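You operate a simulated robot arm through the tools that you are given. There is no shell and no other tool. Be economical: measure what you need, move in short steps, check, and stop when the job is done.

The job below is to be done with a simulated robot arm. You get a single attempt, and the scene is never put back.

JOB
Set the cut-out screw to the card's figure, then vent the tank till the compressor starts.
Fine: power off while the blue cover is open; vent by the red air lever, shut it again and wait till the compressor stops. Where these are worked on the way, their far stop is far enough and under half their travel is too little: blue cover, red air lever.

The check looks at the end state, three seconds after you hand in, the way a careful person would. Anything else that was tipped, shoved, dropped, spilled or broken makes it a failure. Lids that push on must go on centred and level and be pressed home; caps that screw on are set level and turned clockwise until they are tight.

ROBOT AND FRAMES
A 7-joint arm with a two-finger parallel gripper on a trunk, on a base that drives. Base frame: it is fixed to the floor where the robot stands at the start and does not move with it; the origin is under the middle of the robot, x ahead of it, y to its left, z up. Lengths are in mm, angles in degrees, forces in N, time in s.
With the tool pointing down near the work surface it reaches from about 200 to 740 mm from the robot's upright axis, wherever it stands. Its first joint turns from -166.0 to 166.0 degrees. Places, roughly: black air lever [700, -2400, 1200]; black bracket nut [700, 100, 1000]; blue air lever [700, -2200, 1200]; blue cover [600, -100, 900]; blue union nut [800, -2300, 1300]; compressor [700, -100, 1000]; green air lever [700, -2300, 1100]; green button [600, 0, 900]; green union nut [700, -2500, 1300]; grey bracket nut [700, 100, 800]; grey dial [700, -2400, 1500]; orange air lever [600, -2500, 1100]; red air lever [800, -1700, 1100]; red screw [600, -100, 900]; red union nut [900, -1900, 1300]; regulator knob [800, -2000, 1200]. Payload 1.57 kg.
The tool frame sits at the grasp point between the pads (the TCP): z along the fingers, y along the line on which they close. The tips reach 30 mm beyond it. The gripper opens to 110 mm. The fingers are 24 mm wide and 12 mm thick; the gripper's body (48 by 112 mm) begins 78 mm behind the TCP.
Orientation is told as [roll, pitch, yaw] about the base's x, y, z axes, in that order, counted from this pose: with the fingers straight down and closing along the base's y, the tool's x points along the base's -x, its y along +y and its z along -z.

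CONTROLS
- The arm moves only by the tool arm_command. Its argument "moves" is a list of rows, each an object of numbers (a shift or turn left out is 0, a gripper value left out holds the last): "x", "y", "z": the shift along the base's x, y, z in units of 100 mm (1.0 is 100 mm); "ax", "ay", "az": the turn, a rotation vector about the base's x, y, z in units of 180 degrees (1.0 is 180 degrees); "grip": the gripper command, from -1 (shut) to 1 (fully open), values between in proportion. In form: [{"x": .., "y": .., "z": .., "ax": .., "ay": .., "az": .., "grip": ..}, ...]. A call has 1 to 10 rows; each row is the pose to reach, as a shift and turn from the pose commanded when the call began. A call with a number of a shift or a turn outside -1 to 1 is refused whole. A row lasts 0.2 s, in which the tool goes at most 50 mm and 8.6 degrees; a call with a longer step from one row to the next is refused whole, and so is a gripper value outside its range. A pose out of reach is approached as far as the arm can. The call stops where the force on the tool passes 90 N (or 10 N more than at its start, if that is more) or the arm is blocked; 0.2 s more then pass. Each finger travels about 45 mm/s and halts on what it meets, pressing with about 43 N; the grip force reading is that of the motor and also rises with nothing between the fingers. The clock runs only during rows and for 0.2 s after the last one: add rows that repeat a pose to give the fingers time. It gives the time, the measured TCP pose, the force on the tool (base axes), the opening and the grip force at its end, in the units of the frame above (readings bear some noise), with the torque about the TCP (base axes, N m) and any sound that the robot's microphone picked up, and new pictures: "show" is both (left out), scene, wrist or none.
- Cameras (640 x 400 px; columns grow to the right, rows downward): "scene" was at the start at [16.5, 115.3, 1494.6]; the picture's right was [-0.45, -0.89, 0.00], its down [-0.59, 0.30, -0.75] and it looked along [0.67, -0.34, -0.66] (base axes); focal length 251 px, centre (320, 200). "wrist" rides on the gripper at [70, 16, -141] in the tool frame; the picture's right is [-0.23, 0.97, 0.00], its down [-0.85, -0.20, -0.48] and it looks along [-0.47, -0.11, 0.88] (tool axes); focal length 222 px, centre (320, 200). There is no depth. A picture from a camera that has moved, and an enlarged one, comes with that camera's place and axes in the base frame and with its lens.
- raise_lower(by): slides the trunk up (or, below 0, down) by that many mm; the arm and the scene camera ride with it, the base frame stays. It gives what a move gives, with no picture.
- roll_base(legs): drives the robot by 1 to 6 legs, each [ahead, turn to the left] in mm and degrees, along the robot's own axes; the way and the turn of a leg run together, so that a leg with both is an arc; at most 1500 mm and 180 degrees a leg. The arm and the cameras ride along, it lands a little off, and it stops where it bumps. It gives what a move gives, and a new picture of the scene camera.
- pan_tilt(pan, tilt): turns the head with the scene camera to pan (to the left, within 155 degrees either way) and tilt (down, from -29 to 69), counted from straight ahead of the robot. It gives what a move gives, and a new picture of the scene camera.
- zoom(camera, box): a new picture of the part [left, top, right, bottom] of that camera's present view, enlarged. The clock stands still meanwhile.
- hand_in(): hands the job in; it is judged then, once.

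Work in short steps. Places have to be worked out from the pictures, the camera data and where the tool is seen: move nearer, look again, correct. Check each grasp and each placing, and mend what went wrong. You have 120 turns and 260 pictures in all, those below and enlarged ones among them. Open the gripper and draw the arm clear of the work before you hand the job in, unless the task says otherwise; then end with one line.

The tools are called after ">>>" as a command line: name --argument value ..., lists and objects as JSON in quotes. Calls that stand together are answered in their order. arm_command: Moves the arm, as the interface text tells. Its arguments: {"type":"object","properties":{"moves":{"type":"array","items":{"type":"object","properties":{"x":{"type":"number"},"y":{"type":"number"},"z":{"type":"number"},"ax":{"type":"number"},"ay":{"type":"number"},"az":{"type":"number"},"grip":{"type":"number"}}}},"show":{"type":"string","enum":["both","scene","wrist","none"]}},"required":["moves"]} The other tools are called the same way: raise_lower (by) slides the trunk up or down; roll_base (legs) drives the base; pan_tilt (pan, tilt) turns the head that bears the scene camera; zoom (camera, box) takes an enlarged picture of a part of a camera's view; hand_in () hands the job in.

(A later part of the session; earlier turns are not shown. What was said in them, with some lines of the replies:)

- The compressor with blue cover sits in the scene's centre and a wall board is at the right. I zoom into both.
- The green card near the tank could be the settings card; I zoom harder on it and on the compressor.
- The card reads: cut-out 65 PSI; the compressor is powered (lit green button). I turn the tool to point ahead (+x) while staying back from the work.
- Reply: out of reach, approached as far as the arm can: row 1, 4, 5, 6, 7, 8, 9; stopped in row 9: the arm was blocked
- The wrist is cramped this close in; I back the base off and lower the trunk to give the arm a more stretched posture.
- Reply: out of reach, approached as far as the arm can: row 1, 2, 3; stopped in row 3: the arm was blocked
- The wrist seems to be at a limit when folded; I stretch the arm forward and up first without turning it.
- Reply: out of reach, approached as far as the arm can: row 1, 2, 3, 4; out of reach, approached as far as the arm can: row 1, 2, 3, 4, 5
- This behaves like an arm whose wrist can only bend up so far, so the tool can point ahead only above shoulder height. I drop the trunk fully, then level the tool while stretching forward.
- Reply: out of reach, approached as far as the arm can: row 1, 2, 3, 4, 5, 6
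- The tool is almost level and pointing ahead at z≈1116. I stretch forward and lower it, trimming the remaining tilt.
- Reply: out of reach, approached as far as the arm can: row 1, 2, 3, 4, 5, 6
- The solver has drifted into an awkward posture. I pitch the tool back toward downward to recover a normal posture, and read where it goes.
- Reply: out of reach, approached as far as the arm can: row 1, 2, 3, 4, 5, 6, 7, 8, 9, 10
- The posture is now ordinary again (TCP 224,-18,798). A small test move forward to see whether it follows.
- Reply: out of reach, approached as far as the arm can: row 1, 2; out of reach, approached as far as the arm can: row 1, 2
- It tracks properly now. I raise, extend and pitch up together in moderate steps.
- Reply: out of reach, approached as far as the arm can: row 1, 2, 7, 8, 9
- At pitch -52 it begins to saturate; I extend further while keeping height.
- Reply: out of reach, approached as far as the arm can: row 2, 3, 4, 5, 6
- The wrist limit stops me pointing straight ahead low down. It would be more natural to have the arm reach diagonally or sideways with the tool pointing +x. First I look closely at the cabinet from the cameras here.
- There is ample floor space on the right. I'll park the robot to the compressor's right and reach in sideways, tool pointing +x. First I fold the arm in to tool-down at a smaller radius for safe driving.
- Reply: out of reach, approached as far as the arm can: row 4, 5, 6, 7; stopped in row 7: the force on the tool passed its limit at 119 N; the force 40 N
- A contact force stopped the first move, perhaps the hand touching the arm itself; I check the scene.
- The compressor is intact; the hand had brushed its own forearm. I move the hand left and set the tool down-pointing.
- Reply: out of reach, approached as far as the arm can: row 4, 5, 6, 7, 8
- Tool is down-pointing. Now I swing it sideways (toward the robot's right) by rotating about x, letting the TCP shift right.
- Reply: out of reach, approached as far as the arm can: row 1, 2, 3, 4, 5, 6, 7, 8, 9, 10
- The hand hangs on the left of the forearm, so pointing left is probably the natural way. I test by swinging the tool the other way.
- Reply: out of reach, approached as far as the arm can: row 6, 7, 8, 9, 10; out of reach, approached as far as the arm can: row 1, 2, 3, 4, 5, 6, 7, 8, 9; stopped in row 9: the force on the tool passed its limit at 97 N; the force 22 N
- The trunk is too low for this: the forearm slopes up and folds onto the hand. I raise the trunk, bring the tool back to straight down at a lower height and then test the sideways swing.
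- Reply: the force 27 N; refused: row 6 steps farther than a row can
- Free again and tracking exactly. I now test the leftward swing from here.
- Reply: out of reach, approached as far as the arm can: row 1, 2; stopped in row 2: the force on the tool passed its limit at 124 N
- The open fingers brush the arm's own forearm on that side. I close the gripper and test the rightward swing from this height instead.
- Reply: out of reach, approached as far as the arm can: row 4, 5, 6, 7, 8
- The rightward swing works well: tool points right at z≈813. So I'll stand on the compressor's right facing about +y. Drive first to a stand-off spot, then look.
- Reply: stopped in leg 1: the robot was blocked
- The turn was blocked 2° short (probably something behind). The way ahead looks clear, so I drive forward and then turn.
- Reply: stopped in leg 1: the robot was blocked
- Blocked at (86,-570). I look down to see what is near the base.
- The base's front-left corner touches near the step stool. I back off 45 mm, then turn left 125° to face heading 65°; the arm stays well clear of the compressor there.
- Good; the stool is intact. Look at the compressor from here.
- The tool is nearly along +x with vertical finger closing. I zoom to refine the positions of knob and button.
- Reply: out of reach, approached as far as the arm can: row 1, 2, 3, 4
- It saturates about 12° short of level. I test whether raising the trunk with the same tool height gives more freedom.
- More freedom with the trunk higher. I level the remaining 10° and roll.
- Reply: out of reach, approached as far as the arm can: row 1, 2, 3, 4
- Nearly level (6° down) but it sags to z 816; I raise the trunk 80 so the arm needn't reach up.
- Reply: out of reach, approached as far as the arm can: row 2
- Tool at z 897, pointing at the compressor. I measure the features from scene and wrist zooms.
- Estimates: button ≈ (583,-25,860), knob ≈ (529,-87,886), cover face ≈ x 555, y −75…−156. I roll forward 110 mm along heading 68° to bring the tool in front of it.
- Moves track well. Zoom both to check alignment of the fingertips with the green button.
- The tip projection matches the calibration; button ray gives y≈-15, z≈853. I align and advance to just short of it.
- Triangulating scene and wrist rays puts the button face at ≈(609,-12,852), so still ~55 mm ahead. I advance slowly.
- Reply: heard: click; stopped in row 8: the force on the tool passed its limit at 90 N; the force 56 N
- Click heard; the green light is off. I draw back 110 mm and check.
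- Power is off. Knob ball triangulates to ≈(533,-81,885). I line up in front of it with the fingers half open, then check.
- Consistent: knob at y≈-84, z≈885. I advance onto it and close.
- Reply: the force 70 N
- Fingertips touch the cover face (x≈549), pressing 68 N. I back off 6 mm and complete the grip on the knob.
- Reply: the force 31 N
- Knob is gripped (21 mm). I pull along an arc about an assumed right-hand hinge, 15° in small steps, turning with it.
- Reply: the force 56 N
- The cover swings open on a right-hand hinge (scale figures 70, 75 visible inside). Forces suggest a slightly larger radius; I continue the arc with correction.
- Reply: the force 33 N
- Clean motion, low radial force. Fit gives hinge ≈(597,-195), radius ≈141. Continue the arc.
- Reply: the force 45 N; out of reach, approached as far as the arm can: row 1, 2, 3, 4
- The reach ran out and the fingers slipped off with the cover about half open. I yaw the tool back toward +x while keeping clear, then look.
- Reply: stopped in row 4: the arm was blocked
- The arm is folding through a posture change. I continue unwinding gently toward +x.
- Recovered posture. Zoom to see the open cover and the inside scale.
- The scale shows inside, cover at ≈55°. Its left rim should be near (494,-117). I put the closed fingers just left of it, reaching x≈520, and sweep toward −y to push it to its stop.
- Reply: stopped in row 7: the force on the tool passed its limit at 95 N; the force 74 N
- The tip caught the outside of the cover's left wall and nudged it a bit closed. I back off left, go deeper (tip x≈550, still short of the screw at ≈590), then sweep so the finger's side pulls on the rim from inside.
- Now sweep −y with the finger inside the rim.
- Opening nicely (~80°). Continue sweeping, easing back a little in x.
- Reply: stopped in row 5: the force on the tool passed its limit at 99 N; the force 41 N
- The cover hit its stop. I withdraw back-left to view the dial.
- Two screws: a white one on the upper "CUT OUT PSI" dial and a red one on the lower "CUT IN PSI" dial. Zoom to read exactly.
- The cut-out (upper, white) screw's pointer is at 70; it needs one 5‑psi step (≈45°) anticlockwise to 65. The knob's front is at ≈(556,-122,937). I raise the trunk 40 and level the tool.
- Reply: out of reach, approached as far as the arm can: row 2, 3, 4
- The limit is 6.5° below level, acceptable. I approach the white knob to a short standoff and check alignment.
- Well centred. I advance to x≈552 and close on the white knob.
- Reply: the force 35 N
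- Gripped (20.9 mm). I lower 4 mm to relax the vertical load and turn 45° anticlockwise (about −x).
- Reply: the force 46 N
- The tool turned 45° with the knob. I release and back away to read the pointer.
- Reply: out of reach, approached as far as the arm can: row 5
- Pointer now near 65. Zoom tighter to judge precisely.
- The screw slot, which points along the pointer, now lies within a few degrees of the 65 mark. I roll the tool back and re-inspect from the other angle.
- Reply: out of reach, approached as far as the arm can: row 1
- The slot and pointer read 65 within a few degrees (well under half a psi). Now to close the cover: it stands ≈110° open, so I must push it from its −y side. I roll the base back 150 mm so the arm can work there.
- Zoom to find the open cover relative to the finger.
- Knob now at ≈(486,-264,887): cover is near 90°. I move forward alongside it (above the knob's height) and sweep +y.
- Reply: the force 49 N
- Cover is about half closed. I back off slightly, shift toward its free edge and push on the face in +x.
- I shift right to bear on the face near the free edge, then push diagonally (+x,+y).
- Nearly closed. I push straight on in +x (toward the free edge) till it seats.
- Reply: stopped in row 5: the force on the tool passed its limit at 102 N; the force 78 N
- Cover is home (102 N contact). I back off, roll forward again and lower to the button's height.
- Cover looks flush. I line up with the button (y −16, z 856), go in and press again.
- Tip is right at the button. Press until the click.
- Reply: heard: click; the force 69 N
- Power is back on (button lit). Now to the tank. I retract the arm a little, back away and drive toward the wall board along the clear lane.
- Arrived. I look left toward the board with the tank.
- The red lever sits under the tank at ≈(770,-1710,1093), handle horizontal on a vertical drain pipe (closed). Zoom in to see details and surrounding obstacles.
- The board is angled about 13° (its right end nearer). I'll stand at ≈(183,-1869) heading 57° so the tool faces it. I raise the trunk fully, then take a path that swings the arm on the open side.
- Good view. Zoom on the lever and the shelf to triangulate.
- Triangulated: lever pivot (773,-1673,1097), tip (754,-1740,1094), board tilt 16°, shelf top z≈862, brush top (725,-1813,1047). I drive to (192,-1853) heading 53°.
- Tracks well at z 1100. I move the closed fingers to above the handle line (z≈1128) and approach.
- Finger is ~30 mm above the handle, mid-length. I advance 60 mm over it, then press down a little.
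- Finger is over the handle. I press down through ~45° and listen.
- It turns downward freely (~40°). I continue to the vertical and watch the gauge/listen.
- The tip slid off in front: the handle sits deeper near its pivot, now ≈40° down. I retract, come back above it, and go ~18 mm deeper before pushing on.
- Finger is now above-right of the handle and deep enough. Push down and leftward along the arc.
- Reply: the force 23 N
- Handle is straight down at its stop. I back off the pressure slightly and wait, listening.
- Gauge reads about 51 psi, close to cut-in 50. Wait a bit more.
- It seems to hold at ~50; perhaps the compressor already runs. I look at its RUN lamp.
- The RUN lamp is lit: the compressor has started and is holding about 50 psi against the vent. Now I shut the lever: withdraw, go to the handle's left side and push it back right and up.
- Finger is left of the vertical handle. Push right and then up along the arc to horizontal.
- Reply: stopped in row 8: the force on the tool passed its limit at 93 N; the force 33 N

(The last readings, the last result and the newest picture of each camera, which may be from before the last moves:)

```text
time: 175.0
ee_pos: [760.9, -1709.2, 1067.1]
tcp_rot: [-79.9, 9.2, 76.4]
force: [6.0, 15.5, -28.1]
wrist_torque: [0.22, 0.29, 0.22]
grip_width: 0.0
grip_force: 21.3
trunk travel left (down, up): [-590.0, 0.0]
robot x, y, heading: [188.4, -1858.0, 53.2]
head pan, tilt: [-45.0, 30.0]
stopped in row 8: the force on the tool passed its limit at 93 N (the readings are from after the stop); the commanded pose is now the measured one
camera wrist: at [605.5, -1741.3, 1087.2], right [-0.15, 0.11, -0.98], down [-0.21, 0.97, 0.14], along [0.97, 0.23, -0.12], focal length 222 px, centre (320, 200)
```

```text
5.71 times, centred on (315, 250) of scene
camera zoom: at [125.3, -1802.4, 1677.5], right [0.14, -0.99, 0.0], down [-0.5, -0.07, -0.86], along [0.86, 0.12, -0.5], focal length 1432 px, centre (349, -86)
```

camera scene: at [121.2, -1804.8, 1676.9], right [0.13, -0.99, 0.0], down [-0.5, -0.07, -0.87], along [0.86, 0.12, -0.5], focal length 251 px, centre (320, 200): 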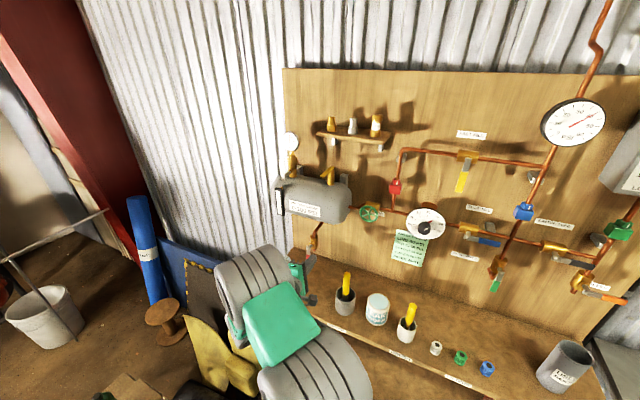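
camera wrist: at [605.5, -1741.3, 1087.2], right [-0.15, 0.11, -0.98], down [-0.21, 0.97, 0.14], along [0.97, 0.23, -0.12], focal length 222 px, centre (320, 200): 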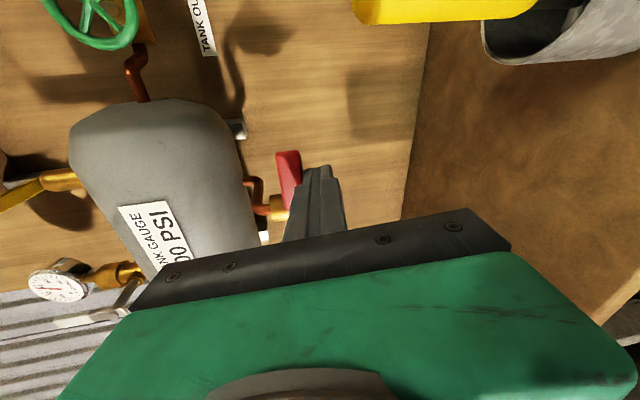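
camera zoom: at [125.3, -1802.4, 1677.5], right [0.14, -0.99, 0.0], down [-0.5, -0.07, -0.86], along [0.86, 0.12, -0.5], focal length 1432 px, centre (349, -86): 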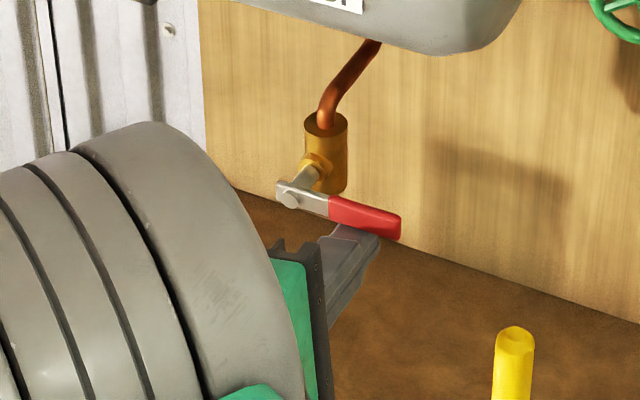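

Handle is back horizontal, pressed to its stop. I drop slightly, withdraw and watch the gauge rise.

>>> arm_command --moves '[{"z": -0.15}, {"z": -0.2, "x": -0.3}, {"z": -0.2, "x": -0.7}, {"z": -0.1, "x": -1.0}, {"z": 0.0, "x": -1.0}, {"x": -1.0}]' --show "wrist"

>>> zoom --camera "scene" --box '[280, 215, 350, 285]'

>>> zoom --camera "scene" --box '[285, 125, 305, 145]'

```text
time: 176.4
ee_pos: [657.9, -1710.5, 1074.0]
tcp_rot: [-80.6, 9.0, 76.0]
force: [0.1, 0.4, -0.3]
wrist_torque: [-0.01, 0.02, 0.0]
grip_width: 0.0
grip_force: 21.3
trunk travel left (down, up): [-590.0, 0.0]
robot x, y, heading: [191.5, -1862.3, 52.9]
head pan, tilt: [-45.0, 30.0]
camera wrist: at [503.5, -1742.2, 1091.3], right [-0.14, 0.11, -0.98], down [-0.21, 0.97, 0.14], along [0.97, 0.23, -0.11], focal length 222 px, centre (320, 200)
```

wrist: 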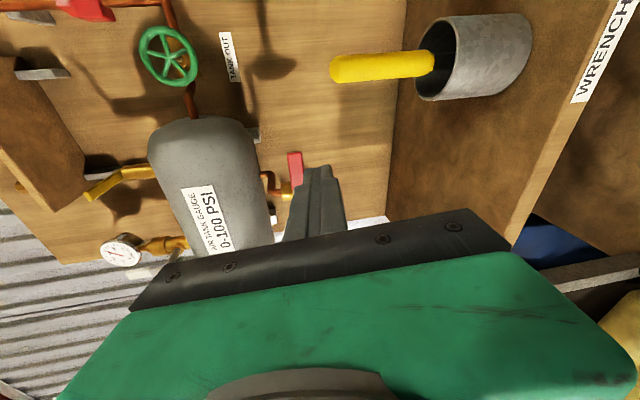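

```text
5.71 times, centred on (315, 250) of scene
camera zoom: at [121.4, -1804.0, 1676.9], right [0.14, -0.99, 0.0], down [-0.5, -0.07, -0.87], along [0.86, 0.12, -0.5], focal length 1432 px, centre (349, -86)
```

zoom: 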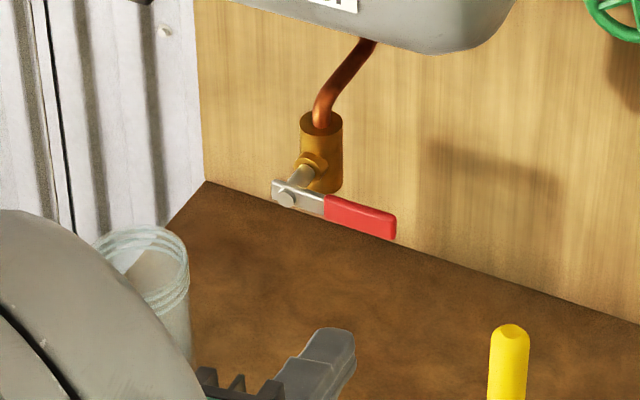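

```text
16.00 times, centred on (295, 135) of scene
camera zoom: at [121.4, -1804.0, 1676.9], right [0.14, -0.99, 0.0], down [-0.5, -0.07, -0.87], along [0.86, 0.12, -0.5], focal length 4009 px, centre (720, 1240)
```

zoom: 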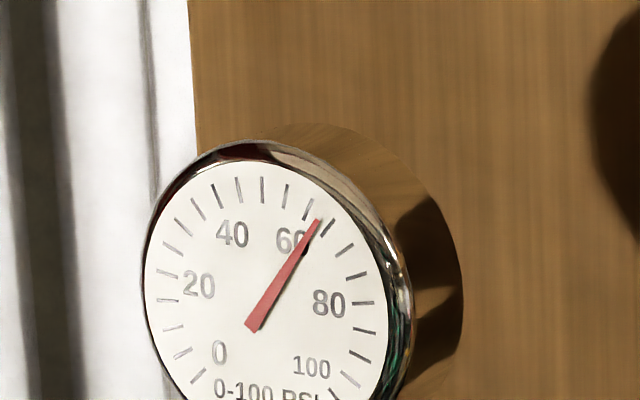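

Pressure is already ≈63 and rising. I withdraw further, open the gripper, and wait for cut-out.

>>> arm_command --moves '[{"x": -0.3}, {"x": -0.6}, {"x": -0.9}, {"x": -0.9, "grip": 0.0}, {"x": -0.9, "grip": 0}, {"x": -0.9, "grip": 0}, {"x": -0.9, "grip": 0}, {"x": -0.9, "grip": 0}]' --show "none"

>>> zoom --camera "scene" --box '[285, 125, 305, 145]'

>>> pan_tilt --pan 23 --tilt 22

>>> zoom --camera "scene" --box '[324, 200, 346, 230]'

```text
time: 178.2
ee_pos: [568.5, -1711.0, 1070.4]
tcp_rot: [-80.6, 9.0, 76.0]
force: [-0.4, 0.1, -1.0]
wrist_torque: [0.0, -0.01, -0.02]
grip_width: 55.0
grip_force: 0.0
trunk travel left (down, up): [-590.0, 0.0]
robot x, y, heading: [189.3, -1861.1, 53.4]
head pan, tilt: [-45.0, 30.0]
```

```text
16.00 times, centred on (295, 135) of scene
camera zoom: at [121.2, -1804.0, 1676.9], right [0.14, -0.99, 0.0], down [-0.5, -0.07, -0.87], along [0.86, 0.12, -0.5], focal length 4009 px, centre (720, 1240)
```

zoom: 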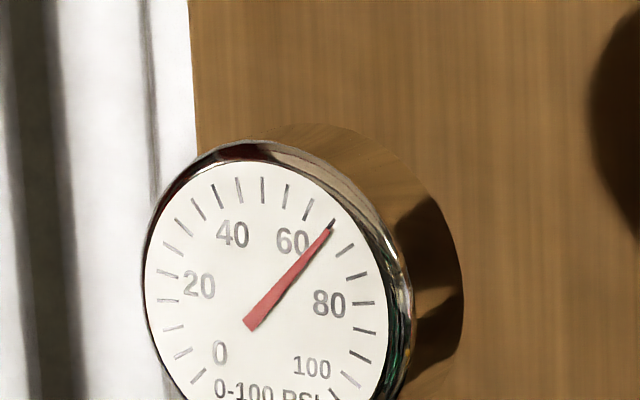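

```text
time: 179.6
ee_pos: [568.3, -1711.8, 1070.9]
tcp_rot: [-80.5, 9.1, 76.0]
force: [0.1, 0.2, 0.2]
wrist_torque: [-0.02, -0.01, -0.02]
grip_width: 55.0
grip_force: 0.1
trunk travel left (down, up): [-590.0, 0.0]
robot x, y, heading: [188.6, -1862.5, 53.1]
head pan, tilt: [23.0, 22.0]
camera scene: at [54.2, -1726.5, 1689.7], right [0.97, -0.24, 0.0], down [-0.09, -0.36, -0.93], along [0.23, 0.9, -0.37], focal length 251 px, centre (320, 200)
```

scene: 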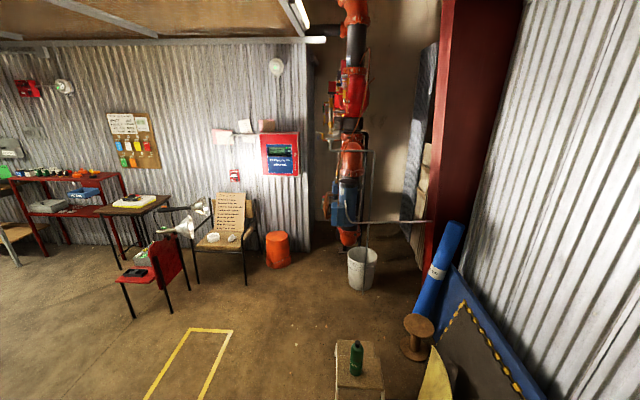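

```text
13.33 times, centred on (335, 215) of scene
camera zoom: at [54.2, -1726.5, 1689.7], right [0.97, -0.24, 0.0], down [-0.09, -0.36, -0.93], along [0.23, 0.9, -0.37], focal length 3341 px, centre (120, 0)
```

zoom: 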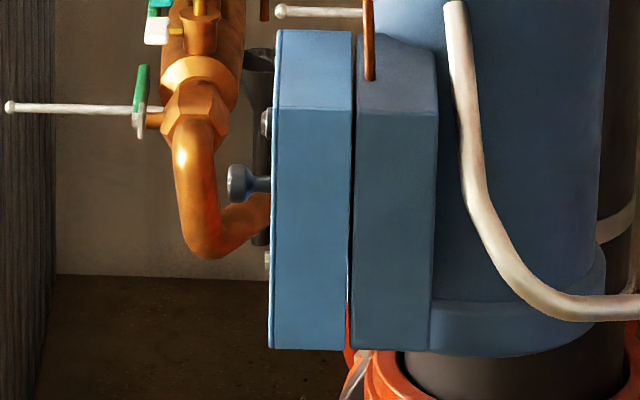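

RUN lamp is off and the gauge sits right on 65: the compressor stopped. I suspect the cover may still be ajar by a few mm, though, so I go back to check it; first back away from the board.

>>> roll_base --legs '[[-350, 0], [0, 51], [660, 0], [0, -12], [550, 0], [0, -32]]'

>>> roll_base --legs '[[430, 0], [0, 10]]'

>>> pan_tilt --pan -30 --tilt 35

```text
time: 192.5
ee_pos: [147.6, -741.5, 1071.1]
tcp_rot: [-80.5, 8.9, 83.8]
force: [-0.2, 0.2, 0.3]
wrist_torque: [0.0, 0.01, -0.04]
grip_width: 54.9
grip_force: 0.2
trunk travel left (down, up): [-590.0, 0.0]
robot x, y, heading: [-206.5, -940.2, 60.7]
head pan, tilt: [23.0, 22.0]
camera scene: at [-358.5, -826.8, 1689.7], right [0.99, -0.11, 0.0], down [-0.04, -0.37, -0.93], along [0.1, 0.92, -0.37], focal length 251 px, centre (320, 200)
```

scene: 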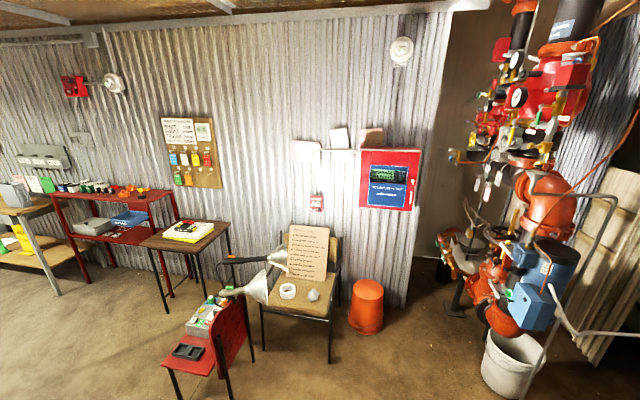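

```text
time: 195.8
ee_pos: [316.5, -313.3, 1071.0]
tcp_rot: [-80.6, 9.0, 93.8]
force: [-0.7, 0.7, -1.0]
wrist_torque: [0.0, 0.02, -0.01]
grip_width: 55.0
grip_force: 0.0
trunk travel left (down, up): [-590.0, 0.0]
robot x, y, heading: [-1.3, -570.7, 70.9]
head pan, tilt: [23.0, 22.0]
camera scene: at [-170.3, -486.2, 1689.7], right [1.0, 0.07, 0.0], down [0.03, -0.37, -0.93], along [-0.06, 0.93, -0.37], focal length 251 px, centre (320, 200)
```

scene: 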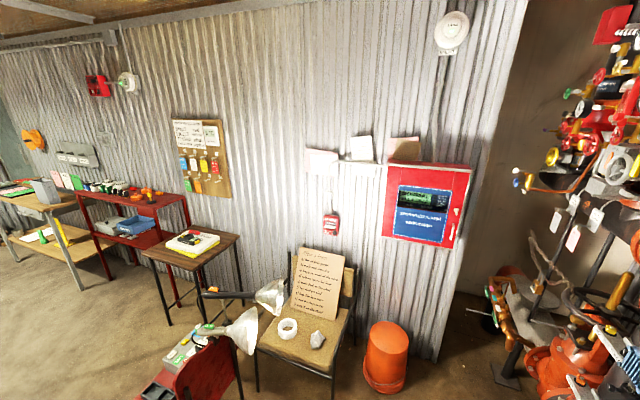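

```text
time: 197.1
ee_pos: [316.3, -313.8, 1070.8]
tcp_rot: [-80.5, 9.0, 93.9]
force: [0.5, -0.2, 0.2]
wrist_torque: [0.03, 0.01, -0.03]
grip_width: 54.8
grip_force: 0.1
trunk travel left (down, up): [-590.0, 0.0]
robot x, y, heading: [1.1, -570.8, 70.9]
head pan, tilt: [-30.0, 35.0]
camera scene: at [-97.2, -521.0, 1669.1], right [0.66, -0.75, 0.0], down [-0.43, -0.38, -0.82], along [0.62, 0.54, -0.57], focal length 251 px, centre (320, 200)
```

scene: 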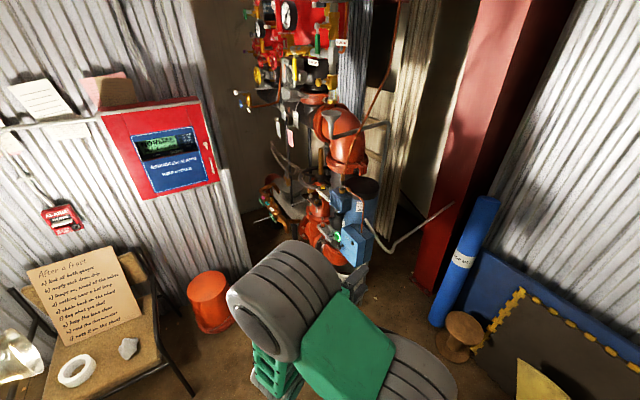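

>>> zoom --camera "scene" --box '[320, 210, 380, 265]'

>>> zoom --camera "wrist" --box '[0, 0, 640, 400]'

```text
7.27 times, centred on (350, 238) of scene
camera zoom: at [-97.2, -521.0, 1669.1], right [0.66, -0.75, 0.0], down [-0.43, -0.38, -0.82], along [0.62, 0.54, -0.57], focal length 1822 px, centre (102, -73)
```

zoom: 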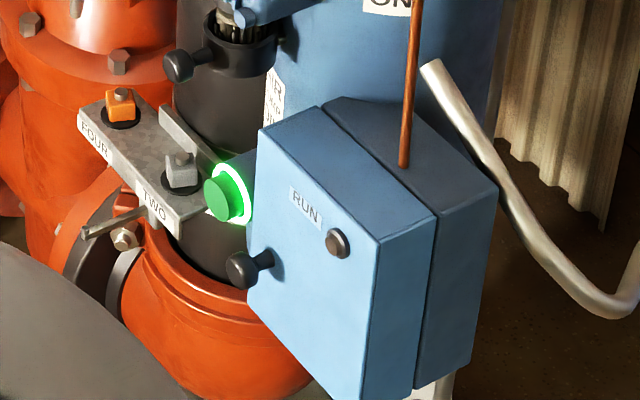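

```text
1.00 times, centred on (320, 200) of wrist (not enlarged: the box is as wide or as high as the picture)
camera zoom: at [177.7, -390.2, 1088.8], right [-0.16, 0.06, -0.98], down [-0.5, 0.86, 0.14], along [0.85, 0.51, -0.11], focal length 222 px, centre (320, 200)
```

zoom: 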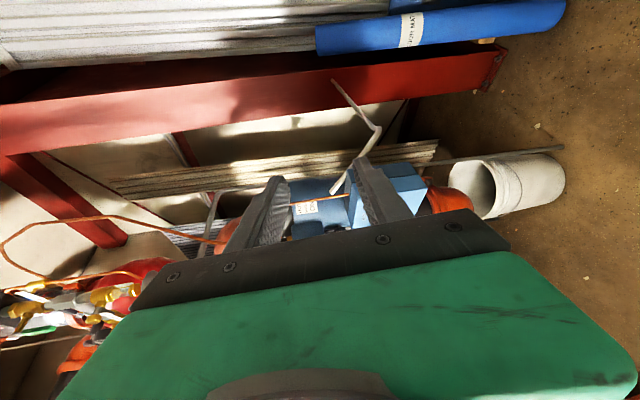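

>>> zoom --camera "scene" --box '[342, 220, 364, 240]'

```text
16.00 times, centred on (353, 230) of scene
camera zoom: at [-97.2, -521.0, 1669.1], right [0.66, -0.75, 0.0], down [-0.43, -0.38, -0.82], along [0.62, 0.54, -0.57], focal length 4009 px, centre (-208, -280)
```

zoom: 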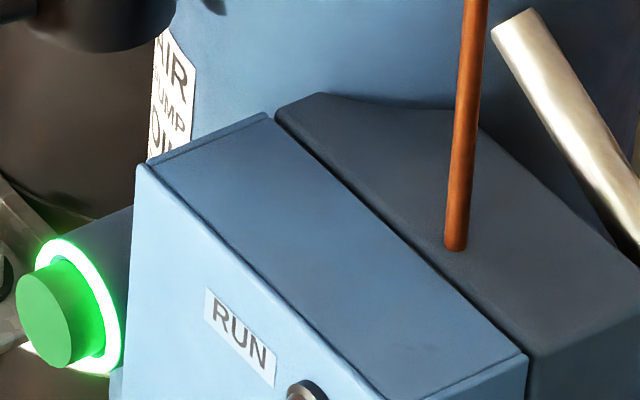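

The seam is uniform along its length, so the cover is properly closed; power is on, the RUN lamp is off, the lever is shut and the gripper is open and clear. I hand in.

>>> hand_in

```text
The job is handed in.
```

The job is handed in: the cut-out screw is set to the card's 65 psi. I vented the tank with the red lever until the compressor started, then shut the lever. The compressor stopped at about 65 psi, with the blue cover closed and the power back on.
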